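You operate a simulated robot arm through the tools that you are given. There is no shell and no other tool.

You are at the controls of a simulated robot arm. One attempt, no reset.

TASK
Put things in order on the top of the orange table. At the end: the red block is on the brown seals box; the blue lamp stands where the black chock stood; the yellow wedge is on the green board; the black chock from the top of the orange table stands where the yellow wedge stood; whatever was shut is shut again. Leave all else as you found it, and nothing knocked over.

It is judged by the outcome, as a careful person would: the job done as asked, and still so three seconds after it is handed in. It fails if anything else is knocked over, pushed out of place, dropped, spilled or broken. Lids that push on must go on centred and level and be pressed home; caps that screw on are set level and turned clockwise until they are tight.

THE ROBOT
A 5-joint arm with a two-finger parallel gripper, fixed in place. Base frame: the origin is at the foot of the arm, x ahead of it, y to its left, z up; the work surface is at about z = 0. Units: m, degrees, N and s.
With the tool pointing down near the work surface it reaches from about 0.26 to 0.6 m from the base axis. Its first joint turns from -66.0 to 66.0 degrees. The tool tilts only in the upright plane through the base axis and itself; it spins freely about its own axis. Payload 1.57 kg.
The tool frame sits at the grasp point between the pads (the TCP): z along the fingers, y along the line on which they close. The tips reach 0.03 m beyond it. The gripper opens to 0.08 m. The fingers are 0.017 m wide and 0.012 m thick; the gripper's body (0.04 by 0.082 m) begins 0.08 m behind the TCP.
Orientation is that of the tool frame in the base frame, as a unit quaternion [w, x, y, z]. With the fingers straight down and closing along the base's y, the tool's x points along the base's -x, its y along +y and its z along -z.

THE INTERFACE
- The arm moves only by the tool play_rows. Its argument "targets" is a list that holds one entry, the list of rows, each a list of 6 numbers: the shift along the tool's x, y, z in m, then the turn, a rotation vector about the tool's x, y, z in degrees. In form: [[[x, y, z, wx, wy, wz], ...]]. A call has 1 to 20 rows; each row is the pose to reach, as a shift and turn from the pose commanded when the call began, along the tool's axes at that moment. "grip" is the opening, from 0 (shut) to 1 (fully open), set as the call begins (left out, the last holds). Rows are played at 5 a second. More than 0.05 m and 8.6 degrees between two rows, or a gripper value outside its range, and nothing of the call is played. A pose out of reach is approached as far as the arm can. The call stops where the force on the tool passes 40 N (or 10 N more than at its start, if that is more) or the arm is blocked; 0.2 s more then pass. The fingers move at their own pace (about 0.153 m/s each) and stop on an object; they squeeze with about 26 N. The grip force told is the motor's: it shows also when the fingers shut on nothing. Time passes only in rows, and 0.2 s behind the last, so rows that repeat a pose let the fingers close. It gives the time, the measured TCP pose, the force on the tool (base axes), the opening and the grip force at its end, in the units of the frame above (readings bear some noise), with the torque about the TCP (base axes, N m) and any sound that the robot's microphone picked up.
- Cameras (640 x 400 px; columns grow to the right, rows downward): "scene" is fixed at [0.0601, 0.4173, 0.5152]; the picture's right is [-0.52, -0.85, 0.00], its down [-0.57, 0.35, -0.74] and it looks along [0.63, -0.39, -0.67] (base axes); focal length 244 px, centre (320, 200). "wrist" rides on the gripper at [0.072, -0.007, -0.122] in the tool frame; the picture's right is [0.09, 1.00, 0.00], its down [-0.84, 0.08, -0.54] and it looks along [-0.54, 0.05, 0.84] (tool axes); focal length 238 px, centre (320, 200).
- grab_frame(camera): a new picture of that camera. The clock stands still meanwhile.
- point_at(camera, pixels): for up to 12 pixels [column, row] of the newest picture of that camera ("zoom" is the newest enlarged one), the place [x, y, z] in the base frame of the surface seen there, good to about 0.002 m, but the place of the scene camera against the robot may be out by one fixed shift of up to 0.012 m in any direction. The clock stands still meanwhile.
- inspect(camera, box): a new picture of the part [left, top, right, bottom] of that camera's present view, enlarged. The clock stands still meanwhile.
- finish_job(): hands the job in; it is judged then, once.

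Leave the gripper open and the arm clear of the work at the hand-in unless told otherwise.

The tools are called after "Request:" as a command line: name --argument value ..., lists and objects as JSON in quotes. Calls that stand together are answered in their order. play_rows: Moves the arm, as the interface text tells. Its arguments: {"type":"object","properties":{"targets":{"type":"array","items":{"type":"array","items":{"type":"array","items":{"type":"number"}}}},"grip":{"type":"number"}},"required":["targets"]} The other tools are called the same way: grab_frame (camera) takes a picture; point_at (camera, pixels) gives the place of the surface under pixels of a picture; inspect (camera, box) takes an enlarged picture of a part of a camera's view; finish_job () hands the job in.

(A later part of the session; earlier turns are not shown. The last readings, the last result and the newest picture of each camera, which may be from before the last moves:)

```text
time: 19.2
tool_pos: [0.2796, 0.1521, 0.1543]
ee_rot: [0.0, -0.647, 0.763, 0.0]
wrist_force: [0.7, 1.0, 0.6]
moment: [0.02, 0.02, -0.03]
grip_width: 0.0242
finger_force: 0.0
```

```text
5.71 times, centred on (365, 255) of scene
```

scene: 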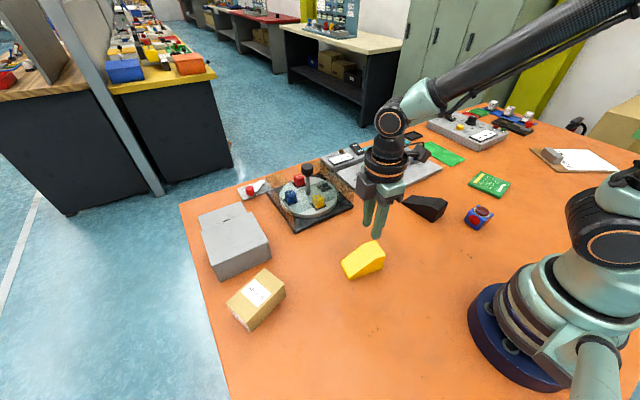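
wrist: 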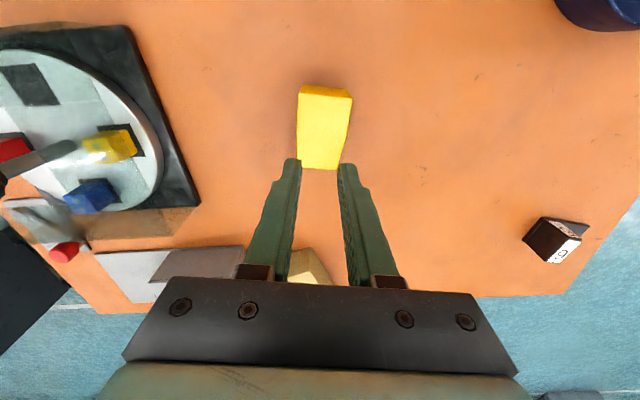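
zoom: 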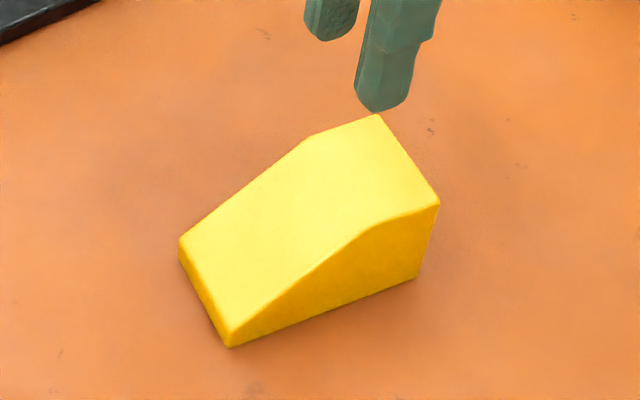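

The wedge stands where it was. I'll go down again and grip with a firmer setting (0), then lift only 10 mm slowly and read the force.

Request:
play_rows --targets '[[[0, 0, 0, 0, 0, 0], [0, 0, 0, 0, 0, 0], [0, 0, 0, 0, 0, 0], [0, 0, 0.04, 0, 0, 0], [0, 0, 0.08, 0, 0, 0], [0, 0, 0.116, 0, 0, 0], [0, 0, 0.116, 0, 0, 0]]]' --grip 1

Request:
play_rows --targets '[[[0, 0, 0, 0, 0, 0], [0, 0, 0, 0, 0, 0], [0, 0, 0, 0, 0, 0], [0, 0, 0, 0, 0, 0]]]' --grip 0

Request:
play_rows --targets '[[[0, 0, -0.003, 0, 0, 0], [0, 0, -0.006, 0, 0, 0], [0, 0, -0.01, 0, 0, 0], [0, 0, -0.01, 0, 0, 0]]]' --grip 0

Request:
grab_frame --camera "wrist"

Request:
inspect --camera "scene" --box '[320, 200, 440, 290]'

```text
time: 20.8
tool_pos: [0.2762, 0.1546, 0.0395]
ee_rot: [0.0, -0.647, 0.763, 0.001]
wrist_force: [0.3, -0.3, 0.9]
moment: [0.03, -0.05, -0.01]
grip_width: 0.0799
finger_force: 0.0
```

```text
time: 21.8
tool_pos: [0.2773, 0.1549, 0.0386]
ee_rot: [0.0, -0.647, 0.762, 0.0]
wrist_force: [0.2, 0.2, -0.4]
moment: [0.01, 0.02, -0.02]
grip_width: 0.0476
finger_force: 26.3
```

```text
time: 22.8
tool_pos: [0.2801, 0.1529, 0.0462]
ee_rot: [0.0, -0.646, 0.763, 0.0]
wrist_force: [0.5, -0.3, -1.6]
moment: [0.03, -0.02, -0.01]
grip_width: 0.0474
finger_force: 26.0
```

```text
taken
```

wrist: 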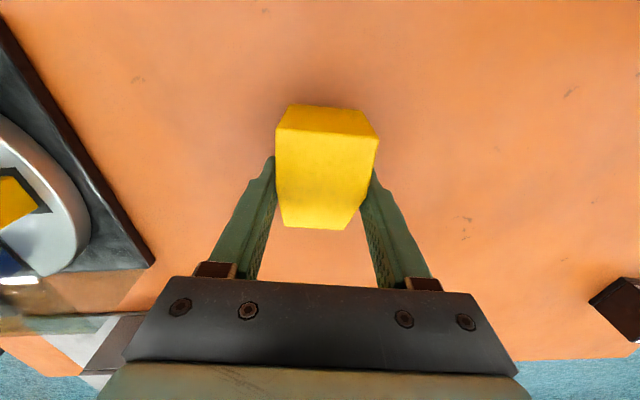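

```text
4.44 times, centred on (380, 245) of scene
```

zoom: 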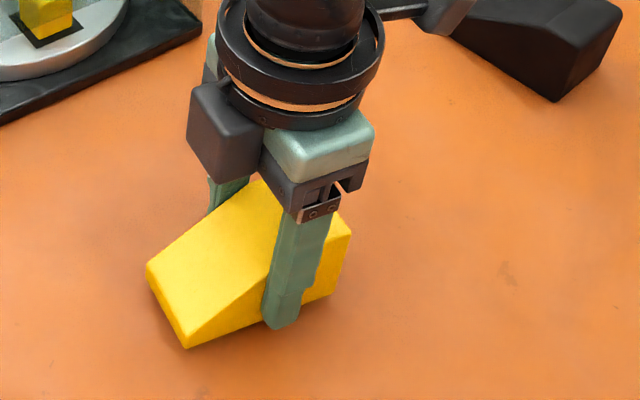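

Force shows about -1.6 N, consistent with the wedge's weight in the grip. I'll continue lifting slowly and watch.

Request:
play_rows --targets '[[[0, 0, -0.007, 0, 0, 0], [0, 0, -0.014, 0, 0, 0], [0, 0, -0.021, 0, 0, 0], [0, 0, -0.028, 0, 0, 0], [0, 0, -0.028, 0, 0, 0]]]' --grip 0

Request:
grab_frame --camera "wrist"

Request:
inspect --camera "scene" --box '[320, 200, 440, 290]'

```text
time: 24.0
tool_pos: [0.2799, 0.1539, 0.0748]
ee_rot: [0.0, -0.646, 0.763, 0.0]
wrist_force: [1.3, -0.1, -1.6]
moment: [0.01, 0.0, 0.02]
grip_width: 0.0475
finger_force: 25.8
```

```text
taken
```

wrist: 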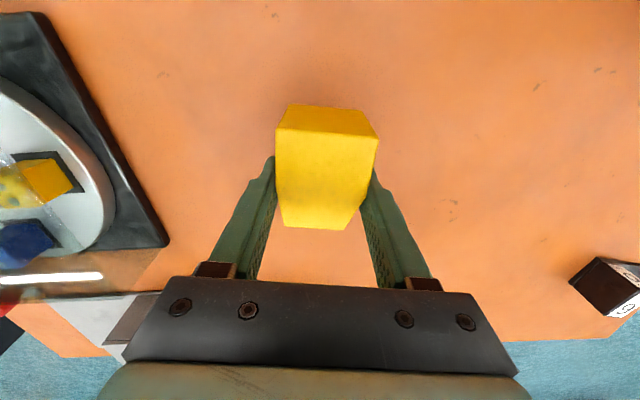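

```text
4.44 times, centred on (380, 245) of scene
```

zoom: 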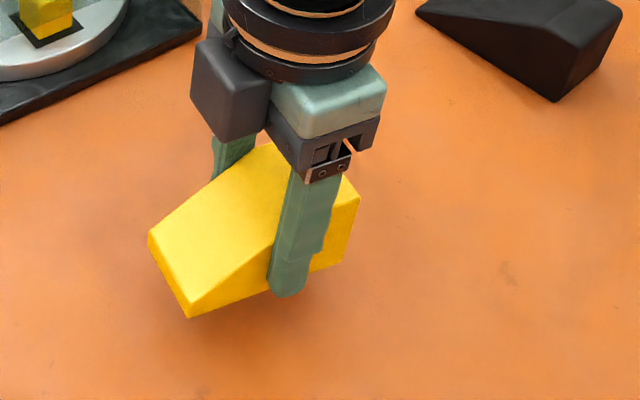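

The wedge is now up and level. I'll measure where it sits relative to the grasp point, so I can centre it on the board.

Request:
point_at --camera "wrist" --pixels '[[279, 133], [375, 141], [327, 138], [327, 118], [285, 225], [344, 226], [315, 226], [325, 170], [290, 108], [365, 113]]'

```text
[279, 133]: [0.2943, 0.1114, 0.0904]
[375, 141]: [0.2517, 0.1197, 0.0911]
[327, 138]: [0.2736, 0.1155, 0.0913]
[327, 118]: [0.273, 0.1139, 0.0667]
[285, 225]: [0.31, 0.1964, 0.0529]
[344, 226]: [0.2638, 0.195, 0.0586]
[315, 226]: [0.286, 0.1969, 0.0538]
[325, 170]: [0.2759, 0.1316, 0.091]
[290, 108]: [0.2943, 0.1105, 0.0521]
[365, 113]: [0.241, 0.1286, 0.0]
```

Wedge centre is about 5 mm ahead of the grasp point and its bottom about 39 mm below it. I'll raise it and carry it to above the board, turning 70° so it lines up with the board.

Request:
play_rows --targets '[[[0, 0, -0.018, 0, 0, 0], [0, 0, -0.036, 0, 0, 0], [0, 0, -0.055, 0, 0, 0], [0.0109, -0.0021, -0.055, 0, 0, 1.4], [0.0327, -0.0064, -0.055, 0, 0, 4.2], [0.0653, -0.0128, -0.055, 0, 0, 8.4], [0.1035, -0.0202, -0.055, 0, 0, 13.3], [0.1416, -0.0276, -0.055, 0, 0, 18.2], [0.1797, -0.0351, -0.055, 0, 0, 23.1], [0.2178, -0.0425, -0.055, 0, 0, 28.0], [0.2559, -0.05, -0.055, 0, 0, 32.9], [0.294, -0.0574, -0.055, 0, 0, 37.7], [0.3321, -0.0648, -0.055, 0, 0, 42.6], [0.3703, -0.0723, -0.055, 0, 0, 47.5], [0.4084, -0.0797, -0.055, 0, 0, 52.4], [0.4465, -0.0872, -0.055, 0, 0, 57.3], [0.4846, -0.0946, -0.055, 0, 0, 62.2], [0.5173, -0.101, -0.055, 0, 0, 66.4], [0.5363, -0.1047, -0.055, 0, 0, 68.9], [0.5445, -0.1063, -0.055, 0, 0, 69.9]]]' --grip 0

Request:
grab_frame --camera "wrist"

Request:
grab_frame --camera "scene"

```text
time: 28.2
tool_pos: [0.2947, -0.4029, 0.1296]
ee_rot: [-0.001, -0.092, 0.996, 0.0]
wrist_force: [0.9, -0.9, -1.9]
moment: [0.0, -0.02, -0.01]
grip_width: 0.0477
finger_force: 26.8
```

```text
taken
```

wrist: 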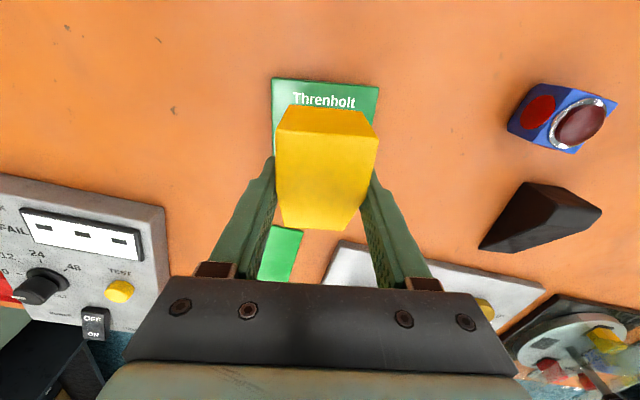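

```text
taken
```

scene: 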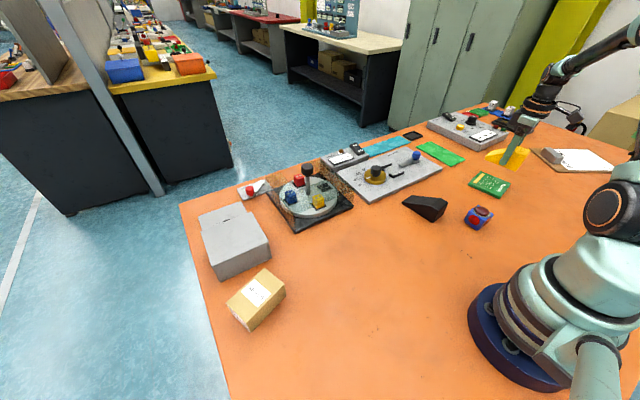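

Aligned over the board. I'll lower it: quickly to just above, then in small steps while reading the force.

Request:
play_rows --targets '[[[0, 0, 0.02, 0, 0, 0], [0, 0, 0.04, 0, 0, 0], [0, 0, 0.06, 0, 0, 0], [0, 0, 0.072, 0, 0, 0], [0, 0, 0.072, 0, 0, 0]]]' --grip 0

Request:
play_rows --targets '[[[0, 0, 0.0015, 0, 0, 0], [0, 0, 0.003, 0, 0, 0], [0, 0, 0.003, 0, 0, 0]]]' --grip 0

Request:
grab_frame --camera "wrist"

```text
time: 29.4
tool_pos: [0.2957, -0.4012, 0.0549]
ee_rot: [-0.001, -0.093, 0.996, 0.0]
wrist_force: [0.3, 0.5, -2.2]
moment: [-0.02, -0.02, -0.01]
grip_width: 0.0479
finger_force: 25.8
```

```text
time: 30.2
tool_pos: [0.2944, -0.4017, 0.0523]
ee_rot: [0.0, -0.093, 0.996, 0.001]
wrist_force: [0.1, -0.1, -0.9]
moment: [-0.01, -0.01, 0.01]
grip_width: 0.0477
finger_force: 26.0
```

```text
taken
```

wrist: 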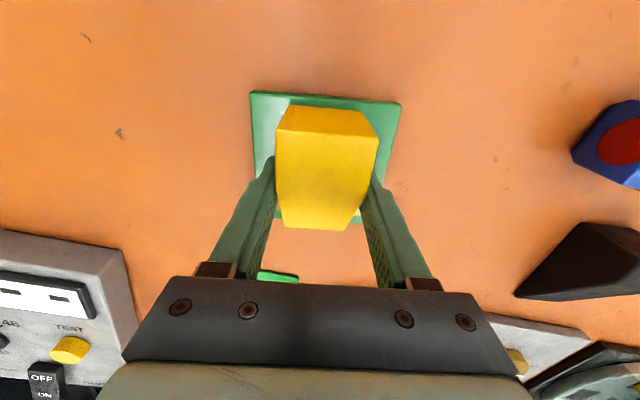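

Force is nearly down to zero, so the wedge is about to rest on the board. I'll check where its thin end lies relative to the board's far edge (rows ~215-230).

Request:
inspect --camera "wrist" --box '[240, 80, 410, 240]'

Request:
point_at --camera "wrist" --pixels '[[252, 95], [399, 105], [270, 212], [361, 221], [366, 220], [286, 225], [343, 226], [300, 108], [350, 110], [330, 98], [258, 150], [395, 150]]'

```text
2.50 times, centred on (325, 160) of wrist
```

zoom: 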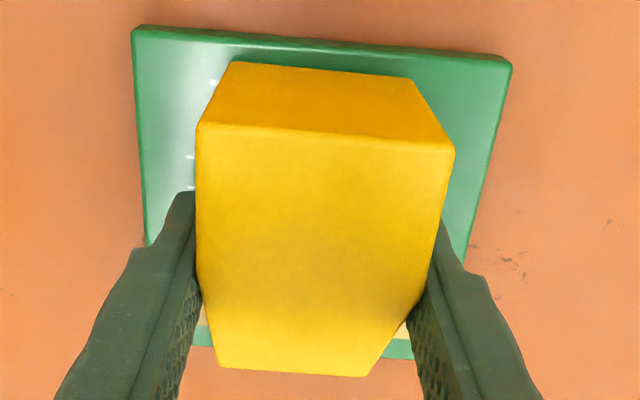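

```text
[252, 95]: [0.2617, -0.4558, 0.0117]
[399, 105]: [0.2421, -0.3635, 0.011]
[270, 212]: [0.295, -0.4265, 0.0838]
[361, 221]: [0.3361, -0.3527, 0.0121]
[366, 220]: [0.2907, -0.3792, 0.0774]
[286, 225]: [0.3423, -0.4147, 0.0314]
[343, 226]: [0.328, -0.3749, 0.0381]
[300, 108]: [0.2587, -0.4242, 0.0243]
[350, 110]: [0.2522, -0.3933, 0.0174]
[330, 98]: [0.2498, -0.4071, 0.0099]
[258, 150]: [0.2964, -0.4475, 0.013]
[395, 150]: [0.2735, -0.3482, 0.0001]
```

The wedge is centred on the board with margins all round. I'll lower 1.5 mm more and release.

Request:
play_rows --targets '[[[0, 0, 0.001, 0, 0, 0], [0, 0, 0.0015, 0, 0, 0], [0, 0, 0.0015, 0, 0, 0]]]' --grip 0

Request:
play_rows --targets '[[[0, 0, 0, 0, 0, 0], [0, 0, 0, 0, 0, 0], [0, 0, 0, 0, 0, 0]]]' --grip 0.8

Request:
play_rows --targets '[[[0, 0, -0.02, 0, 0, 0], [0, 0, -0.06, 0, 0, 0], [0, 0, -0.1, 0, 0, 0], [0, 0, -0.1, 0, 0, 0]]]' --grip 1

Request:
grab_frame --camera "wrist"

```text
time: 31.0
tool_pos: [0.2953, -0.4026, 0.0508]
ee_rot: [0.001, -0.093, 0.996, 0.0]
wrist_force: [0.1, -0.6, -2.2]
moment: [0.0, -0.02, -0.01]
grip_width: 0.0475
finger_force: 25.5
```

```text
time: 31.8
tool_pos: [0.2955, -0.4033, 0.0511]
ee_rot: [-0.001, -0.094, 0.996, 0.0]
wrist_force: [0.4, -0.1, 0.2]
moment: [0.02, 0.0, 0.01]
grip_width: 0.064
finger_force: 0.1
```

```text
time: 32.8
tool_pos: [0.2955, -0.3985, 0.1526]
ee_rot: [0.0, -0.093, 0.996, 0.0]
wrist_force: [0.5, -0.4, -0.1]
moment: [0.01, -0.01, 0.01]
grip_width: 0.0799
finger_force: 0.0
```

```text
taken
```

wrist: 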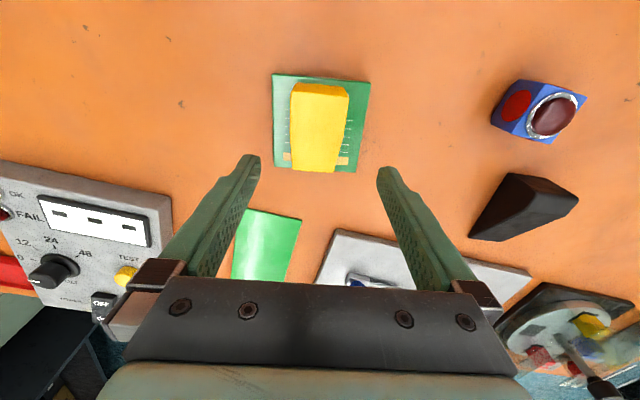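

The wedge stands on the board. Next the black chock: I'll move above its grip point (0.324,-0.122), turning 3° to match its heading.

Request:
play_rows --targets '[[[-0.0114, 0.0384, 0, 0, 0, 0.5], [-0.0227, 0.0769, 0, 0, 0, 1.0], [-0.0341, 0.1153, 0, 0, 0, 1.4], [-0.0454, 0.1537, 0, 0, 0, 1.9], [-0.0568, 0.1921, 0, 0, 0, 2.3], [-0.0681, 0.2306, 0, 0, 0, 2.7], [-0.0795, 0.269, 0, 0, 0, 3.1], [-0.0795, 0.269, 0, 0, 0, 3.1]]]' --grip 1

Request:
grab_frame --camera "wrist"

Request:
point_at --camera "wrist" --pixels '[[320, 100], [320, 150]]'

```text
time: 34.6
tool_pos: [0.325, -0.123, 0.1504]
ee_rot: [0.0, -0.067, 0.998, 0.0]
wrist_force: [-0.1, -0.1, 0.5]
moment: [-0.04, -0.02, -0.03]
grip_width: 0.08
finger_force: 0.1
```

```text
taken
```

wrist: 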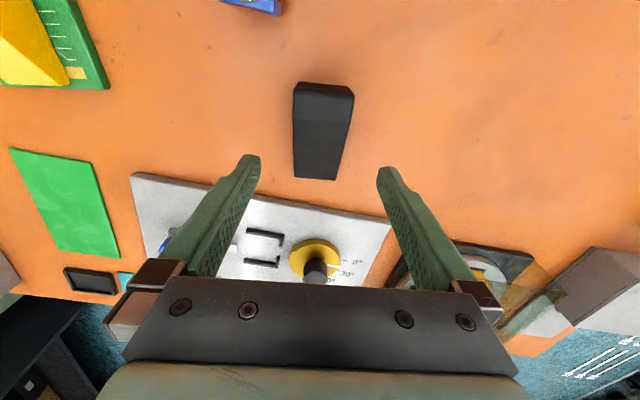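

```text
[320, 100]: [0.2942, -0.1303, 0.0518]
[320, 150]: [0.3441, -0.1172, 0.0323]
```

Aligned. Descend to z≈0.037 and close on the chock.

Request:
play_rows --targets '[[[0, 0, 0.035, 0, 0, 0], [0, 0, 0.07, 0, 0, 0], [0, 0, 0.1, 0, 0, 0], [0, 0, 0.1135, 0, 0, 0], [0, 0, 0.1135, 0, 0, 0]]]' --grip 1

Request:
play_rows --targets '[[[0, 0, 0, 0, 0, 0], [0, 0, 0, 0, 0, 0], [0, 0, 0, 0, 0, 0], [0, 0, 0, 0, 0, 0]]]' --grip 0

Request:
grab_frame --camera "wrist"

```text
time: 35.8
tool_pos: [0.3236, -0.1238, 0.0379]
ee_rot: [0.001, -0.066, 0.998, 0.0]
wrist_force: [-0.1, 0.0, 0.4]
moment: [0.01, 0.0, 0.01]
grip_width: 0.0798
finger_force: 0.1
```

```text
time: 36.8
tool_pos: [0.3243, -0.1251, 0.0386]
ee_rot: [0.0, -0.067, 0.998, -0.001]
wrist_force: [-0.7, 0.4, -0.3]
moment: [0.04, -0.03, -0.02]
grip_width: 0.0537
finger_force: 26.2
```

```text
taken
```

wrist: 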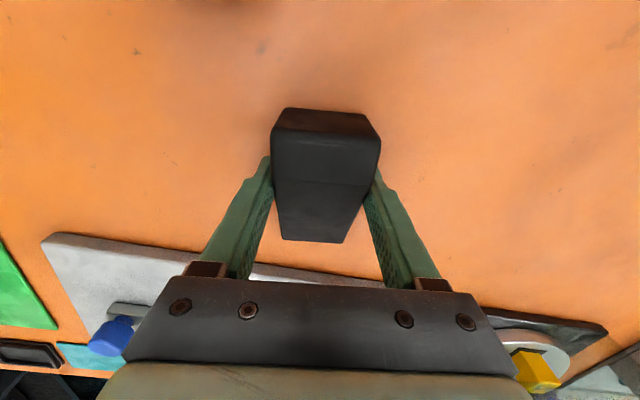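

Gripped at 0.0537 wide, 26 N. I'll lift slowly and read the force.

Request:
play_rows --targets '[[[0, 0, -0.004, 0, 0, 0], [0, 0, -0.008, 0, 0, 0], [0, 0, -0.014, 0, 0, 0], [0, 0, -0.02, 0, 0, 0], [0, 0, -0.026, 0, 0, 0], [0, 0, -0.03, 0, 0, 0], [0, 0, -0.03, 0, 0, 0]]]' --grip 0

Request:
grab_frame --camera "wrist"

Request:
inspect --camera "scene" --box '[380, 160, 500, 240]'

Request:
point_at --camera "wrist" --pixels '[[276, 148], [376, 153], [328, 150], [328, 120], [284, 238], [340, 239], [312, 239], [325, 190]]'

```text
time: 38.4
tool_pos: [0.3234, -0.1227, 0.068]
ee_rot: [0.0, -0.067, 0.998, 0.0]
wrist_force: [0.5, 0.4, -2.6]
moment: [0.01, -0.01, -0.01]
grip_width: 0.054
finger_force: 26.2
```

```text
taken
```

wrist: 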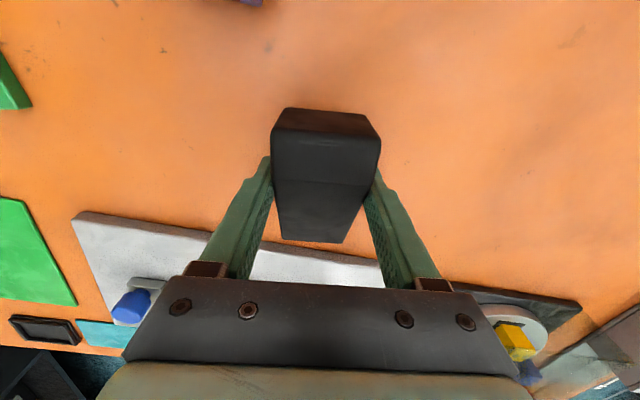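

```text
5.00 times, centred on (440, 200) of scene
```

zoom: 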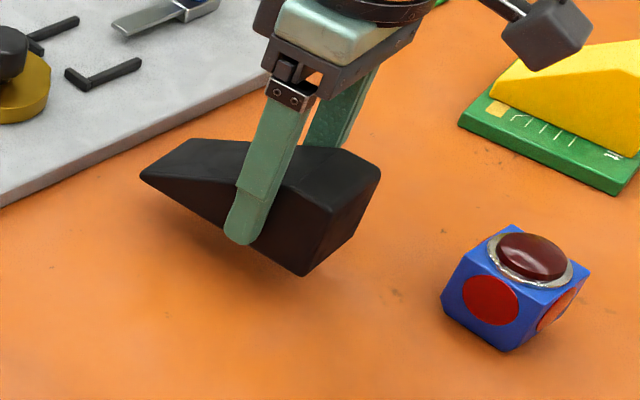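

```text
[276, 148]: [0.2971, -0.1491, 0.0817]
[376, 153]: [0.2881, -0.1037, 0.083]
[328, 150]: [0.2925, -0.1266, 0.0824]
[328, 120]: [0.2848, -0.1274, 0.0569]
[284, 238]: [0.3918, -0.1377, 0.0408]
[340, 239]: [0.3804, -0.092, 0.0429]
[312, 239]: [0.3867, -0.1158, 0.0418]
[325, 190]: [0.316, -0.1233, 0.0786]
```

The chock is up, level, and its centre is 14 mm ahead of the grasp point. I'll carry it to the yellow wedge's old place (centre 0.279, 0.160; heading 80.6°), staying 0.12 m high.

Request:
play_rows --targets '[[[0, 0, -0.017, 0, 0, 0], [0, 0, -0.034, 0, 0, 0], [0, 0, -0.05, 0, 0, 0], [0.0003, 0.0082, -0.05, 0, 0, -2.2], [0.001, 0.0246, -0.05, 0, 0, -6.6], [0.0019, 0.0492, -0.05, 0, 0, -13.2], [0.003, 0.0766, -0.05, 0, 0, -20.5], [0.0041, 0.104, -0.05, 0, 0, -27.8], [0.0052, 0.1313, -0.05, 0, 0, -35.1], [0.0063, 0.1587, -0.05, 0, 0, -42.4], [0.0073, 0.186, -0.05, 0, 0, -49.7], [0.0084, 0.2134, -0.05, 0, 0, -57.0], [0.0094, 0.238, -0.05, 0, 0, -63.6], [0.0102, 0.2572, -0.05, 0, 0, -68.7], [0.0106, 0.2681, -0.05, 0, 0, -71.6], [0.0108, 0.2736, -0.05, 0, 0, -73.1], [0.0108, 0.2736, -0.05, 0, 0, -73.1]]]' --grip 0

Request:
grab_frame --camera "wrist"

```text
time: 42.0
tool_pos: [0.2769, 0.1482, 0.1178]
ee_rot: [0.0, -0.648, 0.762, 0.001]
wrist_force: [-0.6, 0.4, -2.8]
moment: [0.02, 0.0, 0.02]
grip_width: 0.054
finger_force: 26.0
```

```text
taken
```

wrist: 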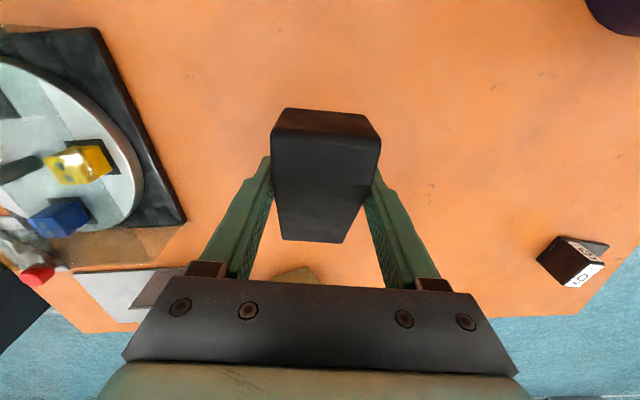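

In place above the spot. Lower to just above the table, then settle in small steps.

Request:
play_rows --targets '[[[0, 0, 0.02, 0, 0, 0], [0, 0, 0.045, 0, 0, 0], [0, 0, 0.065, 0, 0, 0], [0, 0, 0.076, 0, 0, 0], [0, 0, 0.076, 0, 0, 0]]]' --grip 0

Request:
play_rows --targets '[[[0, 0, 0.0015, 0, 0, 0], [0, 0, 0.003, 0, 0, 0], [0, 0, 0.003, 0, 0, 0]]]' --grip 0

Request:
point_at --camera "wrist" --pixels '[[320, 190]]'

Request:
grab_frame --camera "wrist"

```text
time: 43.2
tool_pos: [0.2764, 0.1471, 0.0429]
ee_rot: [0.0, -0.648, 0.762, 0.0]
wrist_force: [0.6, 0.9, -3.5]
moment: [-0.02, -0.03, -0.01]
grip_width: 0.0539
finger_force: 26.3
```

```text
time: 44.0
tool_pos: [0.2764, 0.1469, 0.0396]
ee_rot: [0.0, -0.647, 0.763, 0.0]
wrist_force: [0.1, 0.9, -3.3]
moment: [-0.02, 0.02, -0.02]
grip_width: 0.0536
finger_force: 26.1
```

```text
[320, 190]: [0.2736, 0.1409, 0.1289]
```

```text
taken
```

wrist: 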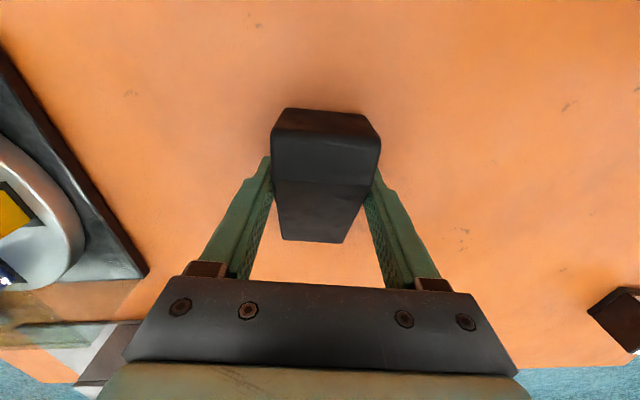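

Still hanging (-3.3 N). Check position before the last millimetre.

Request:
point_at --camera "wrist" --pixels '[[276, 148], [376, 153], [328, 150], [328, 120], [284, 238], [340, 239], [312, 239]]'

Request:
play_rows --targets '[[[0, 0, 0.001, 0, 0, 0], [0, 0, 0.002, 0, 0, 0], [0, 0, 0.002, 0, 0, 0]]]' --grip 0

```text
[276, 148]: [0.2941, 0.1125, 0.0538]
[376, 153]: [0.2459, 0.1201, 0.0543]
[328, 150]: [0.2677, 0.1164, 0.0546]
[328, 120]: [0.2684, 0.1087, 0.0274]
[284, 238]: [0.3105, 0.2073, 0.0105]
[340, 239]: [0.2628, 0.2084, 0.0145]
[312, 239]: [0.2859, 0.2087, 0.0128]
```

```text
time: 45.0
tool_pos: [0.2766, 0.1465, 0.038]
ee_rot: [-0.001, -0.647, 0.762, -0.001]
wrist_force: [-1.6, -1.1, 4.1]
moment: [0.1, -0.22, -0.06]
grip_width: 0.0537
finger_force: 26.1
stopped in row 3: the force on the tool passed its limit at 42 N (the readings are from after the stop); the commanded pose is now the measured one
```

It touched down (the force limit tripped briefly, now about 4 N). The chock is on the table; I'll open the fingers and retreat up.

Request:
play_rows --targets '[[[0, 0, 0, 0, 0, 0], [0, 0, 0, 0, 0, 0], [0, 0, 0, 0, 0, 0]]]' --grip 0.85

Request:
play_rows --targets '[[[0, 0, -0.02, 0, 0, 0], [0, 0, -0.06, 0, 0, 0], [0, 0, -0.1, 0, 0, 0], [0, 0, -0.115, 0, 0, 0], [0, 0, -0.115, 0, 0, 0]]]' --grip 1

Request:
grab_frame --camera "wrist"

Request:
grab_frame --camera "scene"

```text
time: 45.8
tool_pos: [0.2767, 0.1471, 0.0381]
ee_rot: [-0.001, -0.648, 0.762, 0.001]
wrist_force: [0.6, -0.4, 0.3]
moment: [0.06, -0.01, 0.0]
grip_width: 0.0678
finger_force: 0.0
```

```text
time: 47.0
tool_pos: [0.2768, 0.1458, 0.1516]
ee_rot: [-0.001, -0.648, 0.762, 0.0]
wrist_force: [0.2, 0.5, 0.0]
moment: [-0.01, -0.04, 0.02]
grip_width: 0.08
finger_force: 0.0
```

```text
taken
```

wrist: 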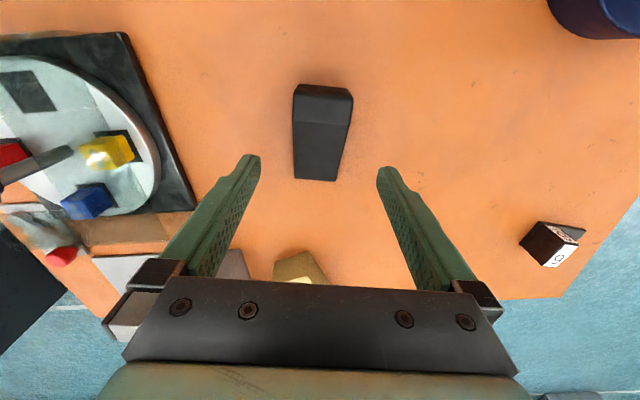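

```text
taken
```

scene: 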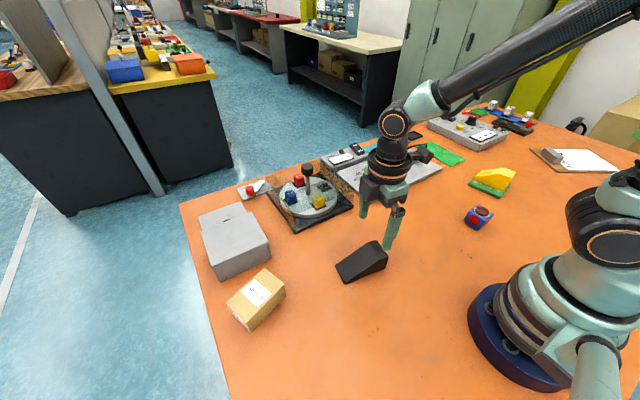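

The chock stands where the wedge was. Now to the blue lamp at (0.2195,-0.199): I'll swing over via (0.31,-0.03) to keep in reach and turn back to close along y.

Request:
play_rows --targets '[[[0.0337, -0.0122, 0, 0, 0, 8.07], [0.0673, -0.0245, 0, 0, 0, 16.14], [0.101, -0.0367, 0, 0, 0, 24.21], [0.1346, -0.049, 0, 0, 0, 32.28], [0.1683, -0.0612, 0, 0, 0, 40.35], [0.2047, -0.0488, 0, 0, 0, 48.42], [0.241, -0.0364, 0, 0, 0, 56.49], [0.2774, -0.0241, 0, 0, 0, 64.56], [0.3137, -0.0117, 0, 0, 0, 72.63], [0.3501, 0.0007, 0, 0, 0, 80.7], [0.3501, 0.0007, 0, 0, 0, 80.7]]]' --grip 1

Request:
grab_frame --camera "wrist"

```text
time: 49.4
tool_pos: [0.2168, -0.2009, 0.1586]
ee_rot: [0.0, 0.0, 1.0, 0.001]
wrist_force: [-0.7, 0.8, -0.5]
moment: [0.01, 0.0, 0.01]
grip_width: 0.0798
finger_force: 0.1
```

```text
taken
```

wrist: 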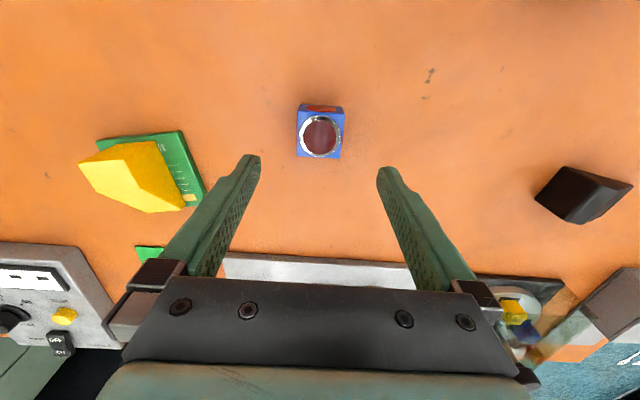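

The lamp lies between the fingers. The z reading (0.1586) differs a bit from what I expected, so I'll hold still and read again, and measure the lamp.

Request:
play_rows --targets '[[[0, 0, 0, 0, 0, 0], [0, 0, 0, 0, 0, 0]]]' --grip 1

Request:
inspect --camera "wrist" --box '[270, 80, 370, 180]'

Request:
point_at --camera "zoom" --pixels '[[212, 140], [405, 145], [390, 310], [218, 305], [305, 220], [310, 110], [300, 315]]'

```text
time: 50.0
tool_pos: [0.2168, -0.1999, 0.1587]
ee_rot: [0.0, 0.0, 1.0, -0.001]
wrist_force: [0.6, -0.8, 0.5]
moment: [-0.04, 0.0, 0.01]
grip_width: 0.0801
finger_force: 0.1
```

```text
4.00 times, centred on (320, 130) of wrist
```

zoom: 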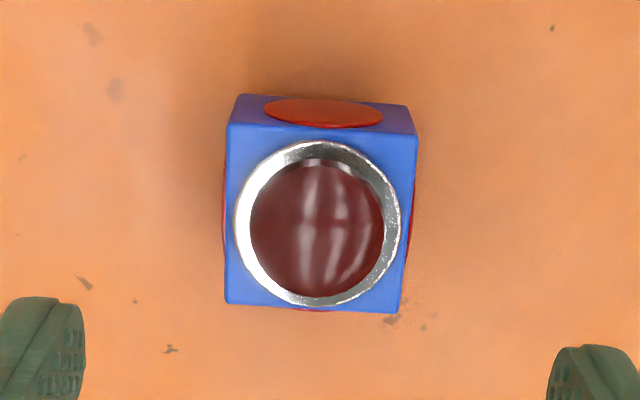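

```text
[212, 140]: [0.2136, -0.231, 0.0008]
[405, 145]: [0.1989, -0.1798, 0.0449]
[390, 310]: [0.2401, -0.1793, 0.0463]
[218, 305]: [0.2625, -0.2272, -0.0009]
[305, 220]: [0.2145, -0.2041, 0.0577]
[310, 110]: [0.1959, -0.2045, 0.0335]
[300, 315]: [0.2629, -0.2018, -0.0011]
```

The lamp's centre is (0.2195,-0.200). I'll correct by 2.7 mm, descend to z≈0.036 and close on it.

Request:
play_rows --targets '[[[-0.0014, 0, 0.035, 0, 0, 0], [-0.0027, 0, 0.07, 0, 0, 0], [-0.0027, 0, 0.1, 0, 0, 0], [-0.0027, 0, 0.115, 0, 0, 0], [-0.0027, 0, 0.1215, 0, 0, 0], [-0.0027, 0, 0.1215, 0, 0, 0]]]' --grip 1

Request:
grab_frame --camera "wrist"

```text
time: 51.4
tool_pos: [0.2207, -0.2011, 0.0325]
ee_rot: [0.0, 0.0, 1.0, 0.0]
wrist_force: [-0.3, -0.7, -0.2]
moment: [0.0, 0.01, 0.03]
grip_width: 0.0799
finger_force: 0.1
```

```text
taken
```

wrist: 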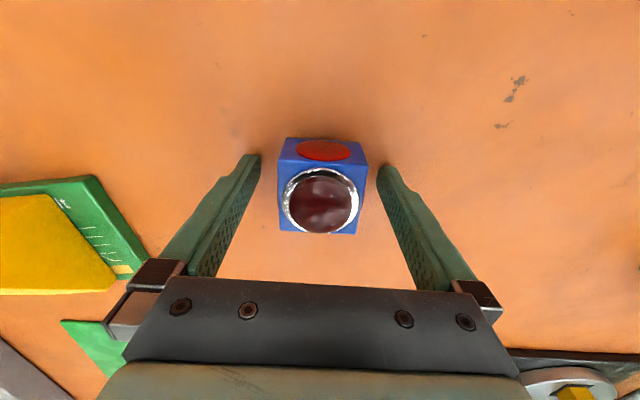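

Measured z 0.0325 (tips 2.5 mm above the table). I'll raise 3 mm and then close.

Request:
play_rows --targets '[[[0, 0, -0.003, 0, 0, 0], [0, 0, -0.003, 0, 0, 0]]]' --grip 1

Request:
play_rows --targets '[[[0, 0, 0, 0, 0, 0], [0, 0, 0, 0, 0, 0], [0, 0, 0, 0, 0, 0], [0, 0, 0, 0, 0, 0]]]' --grip 0

Request:
grab_frame --camera "wrist"

```text
time: 52.0
tool_pos: [0.2214, -0.1989, 0.0352]
ee_rot: [0.0, 0.0, 1.0, 0.0]
wrist_force: [-0.5, 0.2, 0.2]
moment: [-0.03, -0.03, 0.02]
grip_width: 0.0802
finger_force: 0.0
```

```text
time: 53.0
tool_pos: [0.221, -0.2003, 0.0354]
ee_rot: [0.0, 0.001, 1.0, 0.0]
wrist_force: [-0.7, 0.6, -0.2]
moment: [0.03, -0.02, 0.0]
grip_width: 0.0459
finger_force: 26.3
```

```text
taken
```

wrist: 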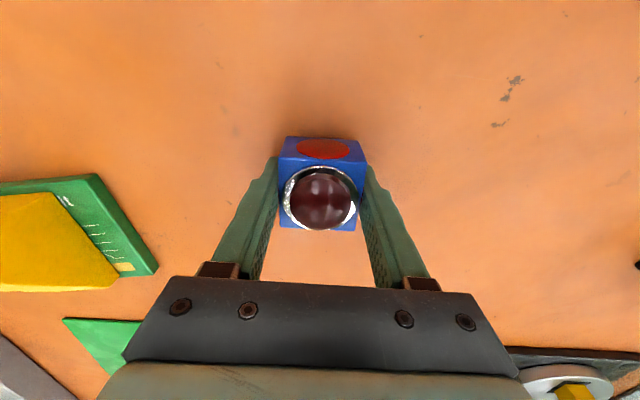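

Gripped at 0.0459 with 26 N. I'll lift slowly 30 mm and check that it hangs upright.

Request:
play_rows --targets '[[[0, 0, -0.004, 0, 0, 0], [0, 0, -0.008, 0, 0, 0], [0, 0, -0.014, 0, 0, 0], [0, 0, -0.02, 0, 0, 0], [0, 0, -0.026, 0, 0, 0], [0, 0, -0.03, 0, 0, 0], [0, 0, -0.03, 0, 0, 0]]]' --grip 0

Request:
grab_frame --camera "wrist"

Request:
inspect --camera "scene" --box '[420, 160, 540, 250]'

Request:
point_at --camera "wrist" --pixels '[[283, 160], [365, 163], [320, 203], [325, 148], [354, 226], [284, 223]]'

```text
time: 54.6
tool_pos: [0.2199, -0.1999, 0.0647]
ee_rot: [0.0, 0.0, 1.0, 0.0]
wrist_force: [-0.3, 0.3, -1.8]
moment: [-0.04, 0.02, -0.02]
grip_width: 0.0457
finger_force: 26.1
```

```text
taken
```

wrist: 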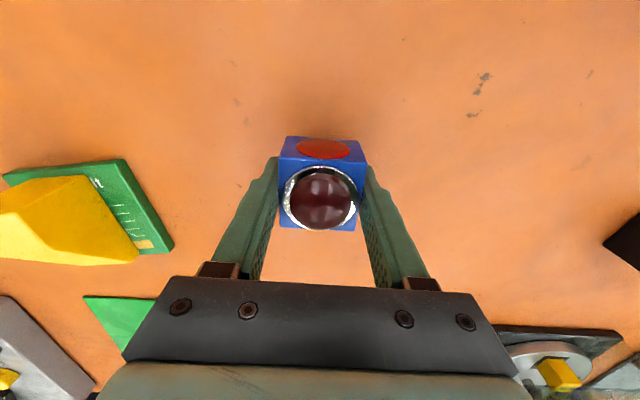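

```text
4.44 times, centred on (480, 205) of scene
```

zoom: 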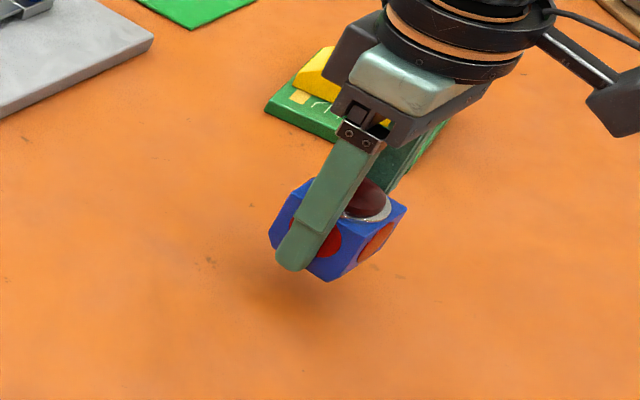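

```text
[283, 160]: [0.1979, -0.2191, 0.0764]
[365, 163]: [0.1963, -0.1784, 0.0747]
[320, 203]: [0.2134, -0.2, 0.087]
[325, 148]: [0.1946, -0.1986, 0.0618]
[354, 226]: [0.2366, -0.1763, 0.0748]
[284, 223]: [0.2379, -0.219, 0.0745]
```

The lamp hangs upright (about 1.8 N). I'll carry it to the chock's old place, TCP (0.340,-0.120), 30 mm higher.

Request:
play_rows --targets '[[[0, 0, -0.01, 0, 0, 0], [0, 0, -0.022, 0, 0, 0], [-0.006, 0.004, -0.03, 0, 0, 0], [-0.0179, 0.012, -0.03, 0, 0, 0], [-0.0359, 0.024, -0.03, 0, 0, 0], [-0.0538, 0.036, -0.03, 0, 0, 0], [-0.0717, 0.048, -0.03, 0, 0, 0], [-0.0896, 0.06, -0.03, 0, 0, 0], [-0.1052, 0.0704, -0.03, 0, 0, 0], [-0.1147, 0.0768, -0.03, 0, 0, 0], [-0.1195, 0.08, -0.03, 0, 0, 0], [-0.1195, 0.08, -0.03, 0, 0, 0]]]' --grip 0

Request:
grab_frame --camera "wrist"

Request:
point_at --camera "wrist" --pixels '[[283, 160], [365, 163], [320, 203], [325, 148], [354, 226], [284, 223]]'

```text
time: 57.2
tool_pos: [0.341, -0.1192, 0.0943]
ee_rot: [-0.001, 0.0, 1.0, 0.001]
wrist_force: [0.5, -0.1, -2.0]
moment: [0.0, 0.01, -0.02]
grip_width: 0.0457
finger_force: 25.7
```

```text
taken
```

wrist: 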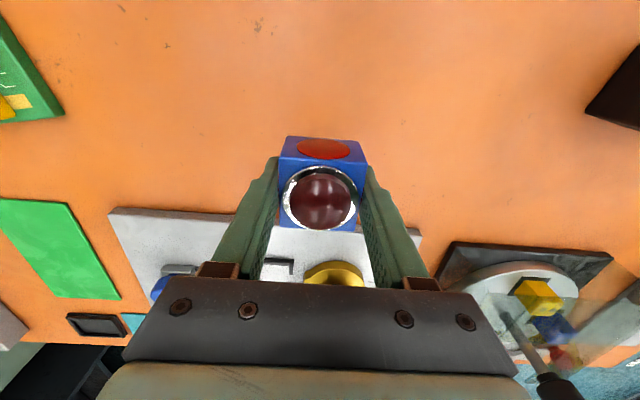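

```text
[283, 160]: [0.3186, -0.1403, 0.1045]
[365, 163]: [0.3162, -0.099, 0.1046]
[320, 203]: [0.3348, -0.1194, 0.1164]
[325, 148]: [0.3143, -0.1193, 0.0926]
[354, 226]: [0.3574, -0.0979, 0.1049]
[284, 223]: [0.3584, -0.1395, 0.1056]
```

Lamp centre is at (0.338,-0.120) as wanted. Lower it.

Request:
play_rows --targets '[[[0, 0, 0.015, 0, 0, 0], [0, 0, 0.035, 0, 0, 0], [0, 0, 0.05, 0, 0, 0], [0, 0, 0.056, 0, 0, 0], [0, 0, 0.056, 0, 0, 0]]]' --grip 0

Request:
play_rows --targets '[[[0, 0, 0.001, 0, 0, 0], [0, 0, 0.002, 0, 0, 0], [0, 0, 0.002, 0, 0, 0]]]' --grip 0

```text
time: 58.4
tool_pos: [0.3423, -0.12, 0.0381]
ee_rot: [-0.001, 0.0, 1.0, 0.0]
wrist_force: [-0.2, 0.6, -2.4]
moment: [-0.01, 0.0, -0.02]
grip_width: 0.0458
finger_force: 26.1
```

```text
time: 59.2
tool_pos: [0.3417, -0.1194, 0.0356]
ee_rot: [0.0, 0.0, 1.0, -0.001]
wrist_force: [-0.4, -0.2, -2.3]
moment: [-0.01, -0.03, 0.01]
grip_width: 0.0458
finger_force: 25.9
```

Still hanging by less than a millimetre; I'll go 0.5 mm at a time.

Request:
play_rows --targets '[[[0, 0, 0.0005, 0, 0, 0], [0, 0, 0.0005, 0, 0, 0]]]' --grip 0

Request:
inspect --camera "scene" --box '[370, 160, 490, 250]'

```text
time: 59.8
tool_pos: [0.3422, -0.1194, 0.0351]
ee_rot: [-0.001, -0.001, 1.0, 0.0]
wrist_force: [0.1, 0.0, -2.4]
moment: [-0.02, -0.02, 0.0]
grip_width: 0.0456
finger_force: 26.3
```

```text
4.44 times, centred on (430, 205) of scene
```

zoom: 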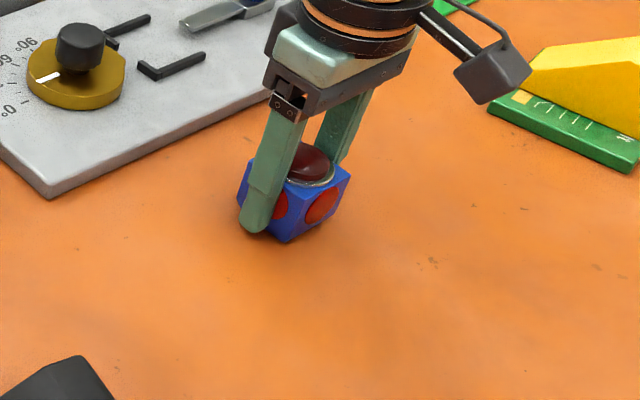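

The gap is under a millimetre. I'll take two more 0.5 mm steps, then release.

Request:
play_rows --targets '[[[0, 0, 0.0005, 0, 0, 0], [0, 0, 0.0005, 0, 0, 0]]]' --grip 0

Request:
play_rows --targets '[[[0, 0, 0, 0, 0, 0], [0, 0, 0, 0, 0, 0], [0, 0, 0, 0, 0, 0]]]' --grip 0.75

Request:
play_rows --targets '[[[0, 0, -0.02, 0, 0, 0], [0, 0, -0.06, 0, 0, 0], [0, 0, -0.1, 0, 0, 0], [0, 0, -0.14, 0, 0, 0], [0, 0, -0.14, 0, 0, 0]]]' --grip 1

Request:
grab_frame --camera "wrist"

Request:
grab_frame --camera "scene"

```text
time: 60.4
tool_pos: [0.3415, -0.1198, 0.0344]
ee_rot: [0.001, 0.001, 1.0, 0.0]
wrist_force: [-0.3, -0.5, -0.9]
moment: [-0.02, 0.01, -0.01]
grip_width: 0.0457
finger_force: 25.8
```

```text
time: 61.2
tool_pos: [0.3416, -0.1193, 0.0358]
ee_rot: [-0.001, 0.0, 1.0, -0.001]
wrist_force: [-0.1, -0.5, -0.2]
moment: [0.02, -0.02, 0.01]
grip_width: 0.0599
finger_force: 0.0
```

```text
time: 62.4
tool_pos: [0.3425, -0.1169, 0.1756]
ee_rot: [-0.001, 0.0, 1.0, 0.0]
wrist_force: [0.4, -0.8, -0.6]
moment: [-0.01, 0.01, 0.02]
grip_width: 0.0802
finger_force: 0.0
```

```text
taken
```

wrist: 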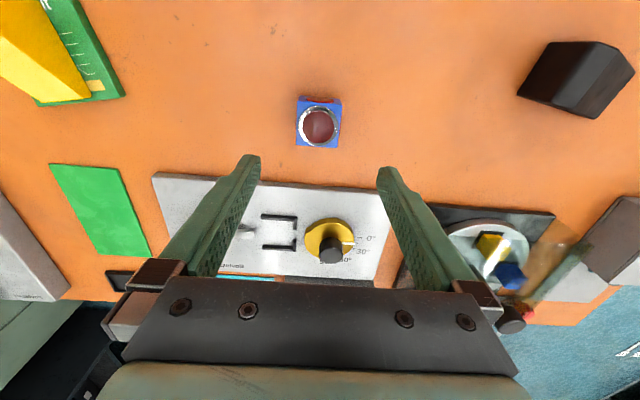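

```text
taken
```

scene: 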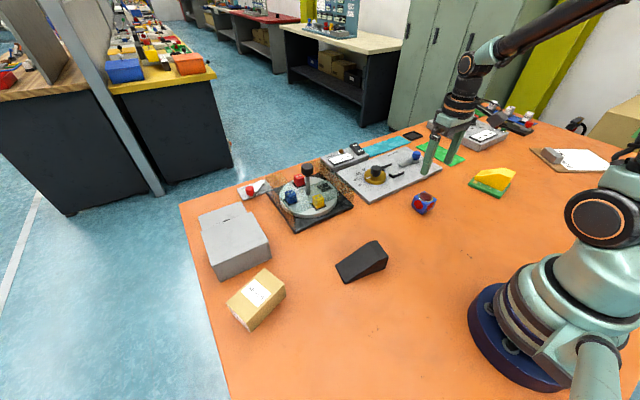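

Lamp stands in the chock's place. Now the red block. I'll rise and move to look closely at the turntable from several sides.

Request:
play_rows --targets '[[[-0.01, 0.015, -0.04, 0, 0, 0], [-0.03, 0.045, -0.075, 0, 0, 0], [-0.053, 0.085, -0.09, 0, 0, 0], [-0.076, 0.125, -0.1, 0, 0, 0], [-0.099, 0.165, -0.1, 0, 0, 0], [-0.122, 0.205, -0.1, 0, 0, 0], [-0.145, 0.245, -0.1, 0, 0, 0], [-0.158, 0.262, -0.1, 0, 0, 0], [-0.158, 0.262, -0.1, 0, 0, 0]]]' --grip 1

Request:
grab_frame --camera "wrist"

Request:
inspect --camera "wrist" --box '[240, 20, 440, 200]'

```text
refused: row 2 steps farther than a row can; nothing moved
```

```text
taken
```

wrist: 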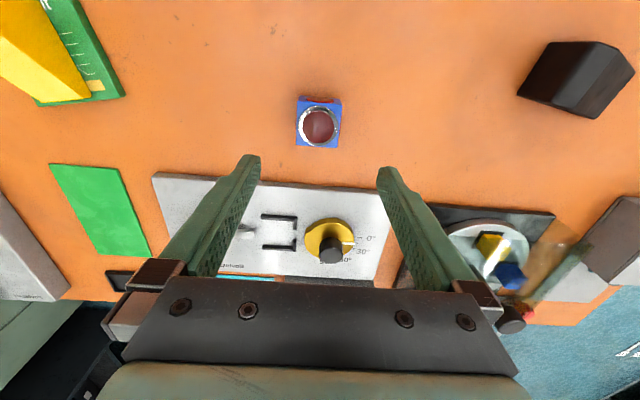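

```text
2.22 times, centred on (340, 110) of wrist
```

zoom: 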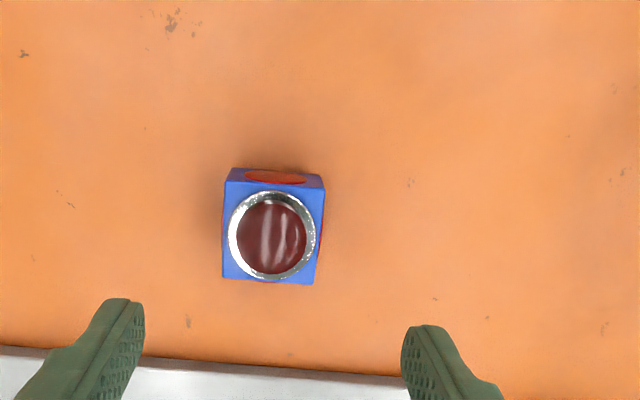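

A step was slightly too long; I'll use smaller steps for the same move.

Request:
play_rows --targets '[[[-0.01, 0.015, -0.035, 0, 0, 0], [-0.025, 0.04, -0.065, 0, 0, 0], [-0.045, 0.075, -0.085, 0, 0, 0], [-0.066, 0.11, -0.1, 0, 0, 0], [-0.089, 0.15, -0.1, 0, 0, 0], [-0.112, 0.19, -0.1, 0, 0, 0], [-0.135, 0.23, -0.1, 0, 0, 0], [-0.158, 0.262, -0.1, 0, 0, 0], [-0.158, 0.262, -0.1, 0, 0, 0]]]' --grip 1

Request:
grab_frame --camera "wrist"

Request:
inspect --camera "wrist" --box '[240, 20, 440, 200]'

```text
time: 64.4
tool_pos: [0.5006, 0.1442, 0.2718]
ee_rot: [-0.001, 0.0, 1.0, -0.001]
wrist_force: [0.8, 0.5, 0.4]
moment: [-0.04, -0.01, -0.04]
grip_width: 0.0798
finger_force: 0.0
```

```text
taken
```

wrist: 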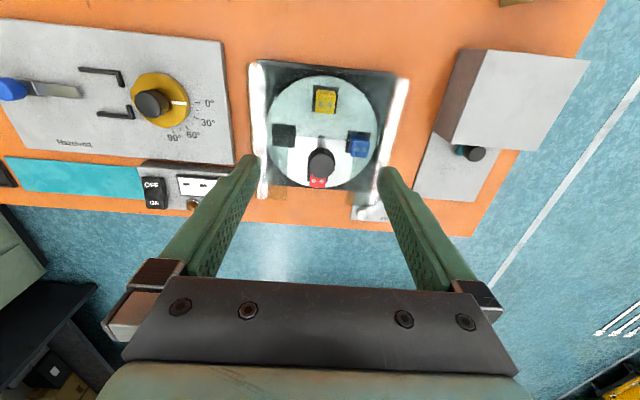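

```text
2.22 times, centred on (340, 110) of wrist
```

zoom: 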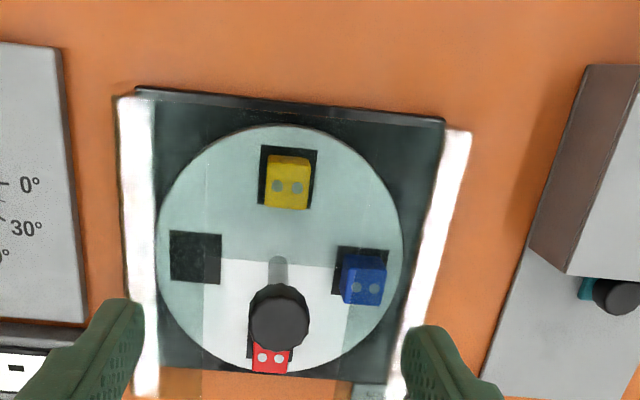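

The knob hides part of the red block from here. I'll turn the hand 90° to look from the right side (from -y).

Request:
play_rows --targets '[[[-0.0059, -0.0063, 0.0, 0, 0, -8.2], [-0.0117, -0.0125, 0.0, 0, 0, -16.4], [-0.0176, -0.0188, 0.0, 0, 0, -24.6], [-0.0234, -0.0251, 0.0, 0, 0, -32.8], [-0.0293, -0.0314, 0.0, 0, 0, -41.0], [-0.0351, -0.0376, 0.0, 0, 0, -49.2], [-0.041, -0.0439, 0.01, 0, 0, -57.4], [-0.0468, -0.0502, 0.02, 0, 0, -65.6], [-0.0527, -0.0565, 0.035, 0, 0, -73.8], [-0.0585, -0.0627, 0.05, 0, 0, -82.0], [-0.0644, -0.069, 0.07, 0, 0, -90], [-0.0644, -0.069, 0.07, 0, 0, -90]]]' --grip 1

Request:
grab_frame --camera "wrist"

Request:
inspect --camera "wrist" --box '[230, 60, 410, 220]'

```text
time: 67.0
tool_pos: [0.5643, 0.0729, 0.2063]
ee_rot: [0.001, 0.707, -0.707, 0.0]
wrist_force: [-0.4, 0.6, -0.5]
moment: [-0.01, -0.01, 0.01]
grip_width: 0.08
finger_force: 0.1
```

```text
taken
```

wrist: 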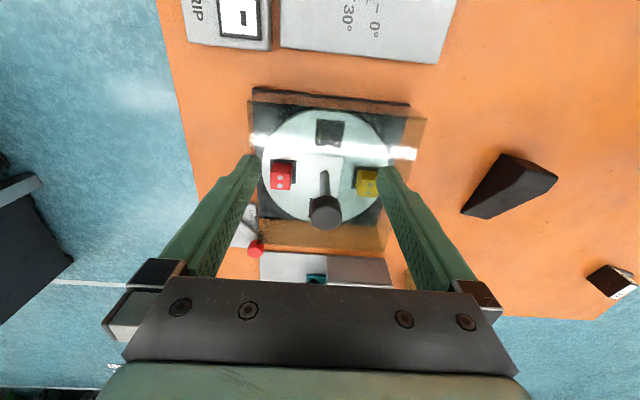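

```text
2.50 times, centred on (320, 140) of wrist
```

zoom: 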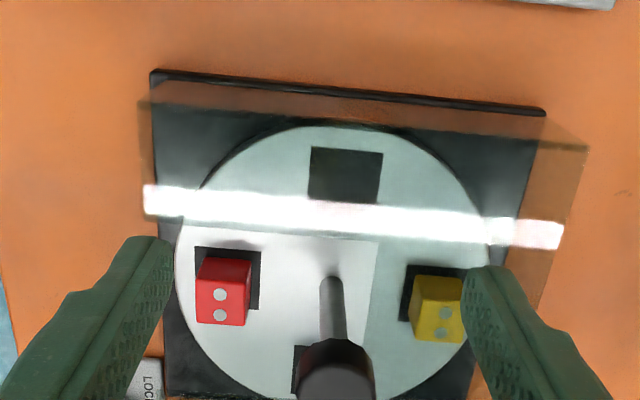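

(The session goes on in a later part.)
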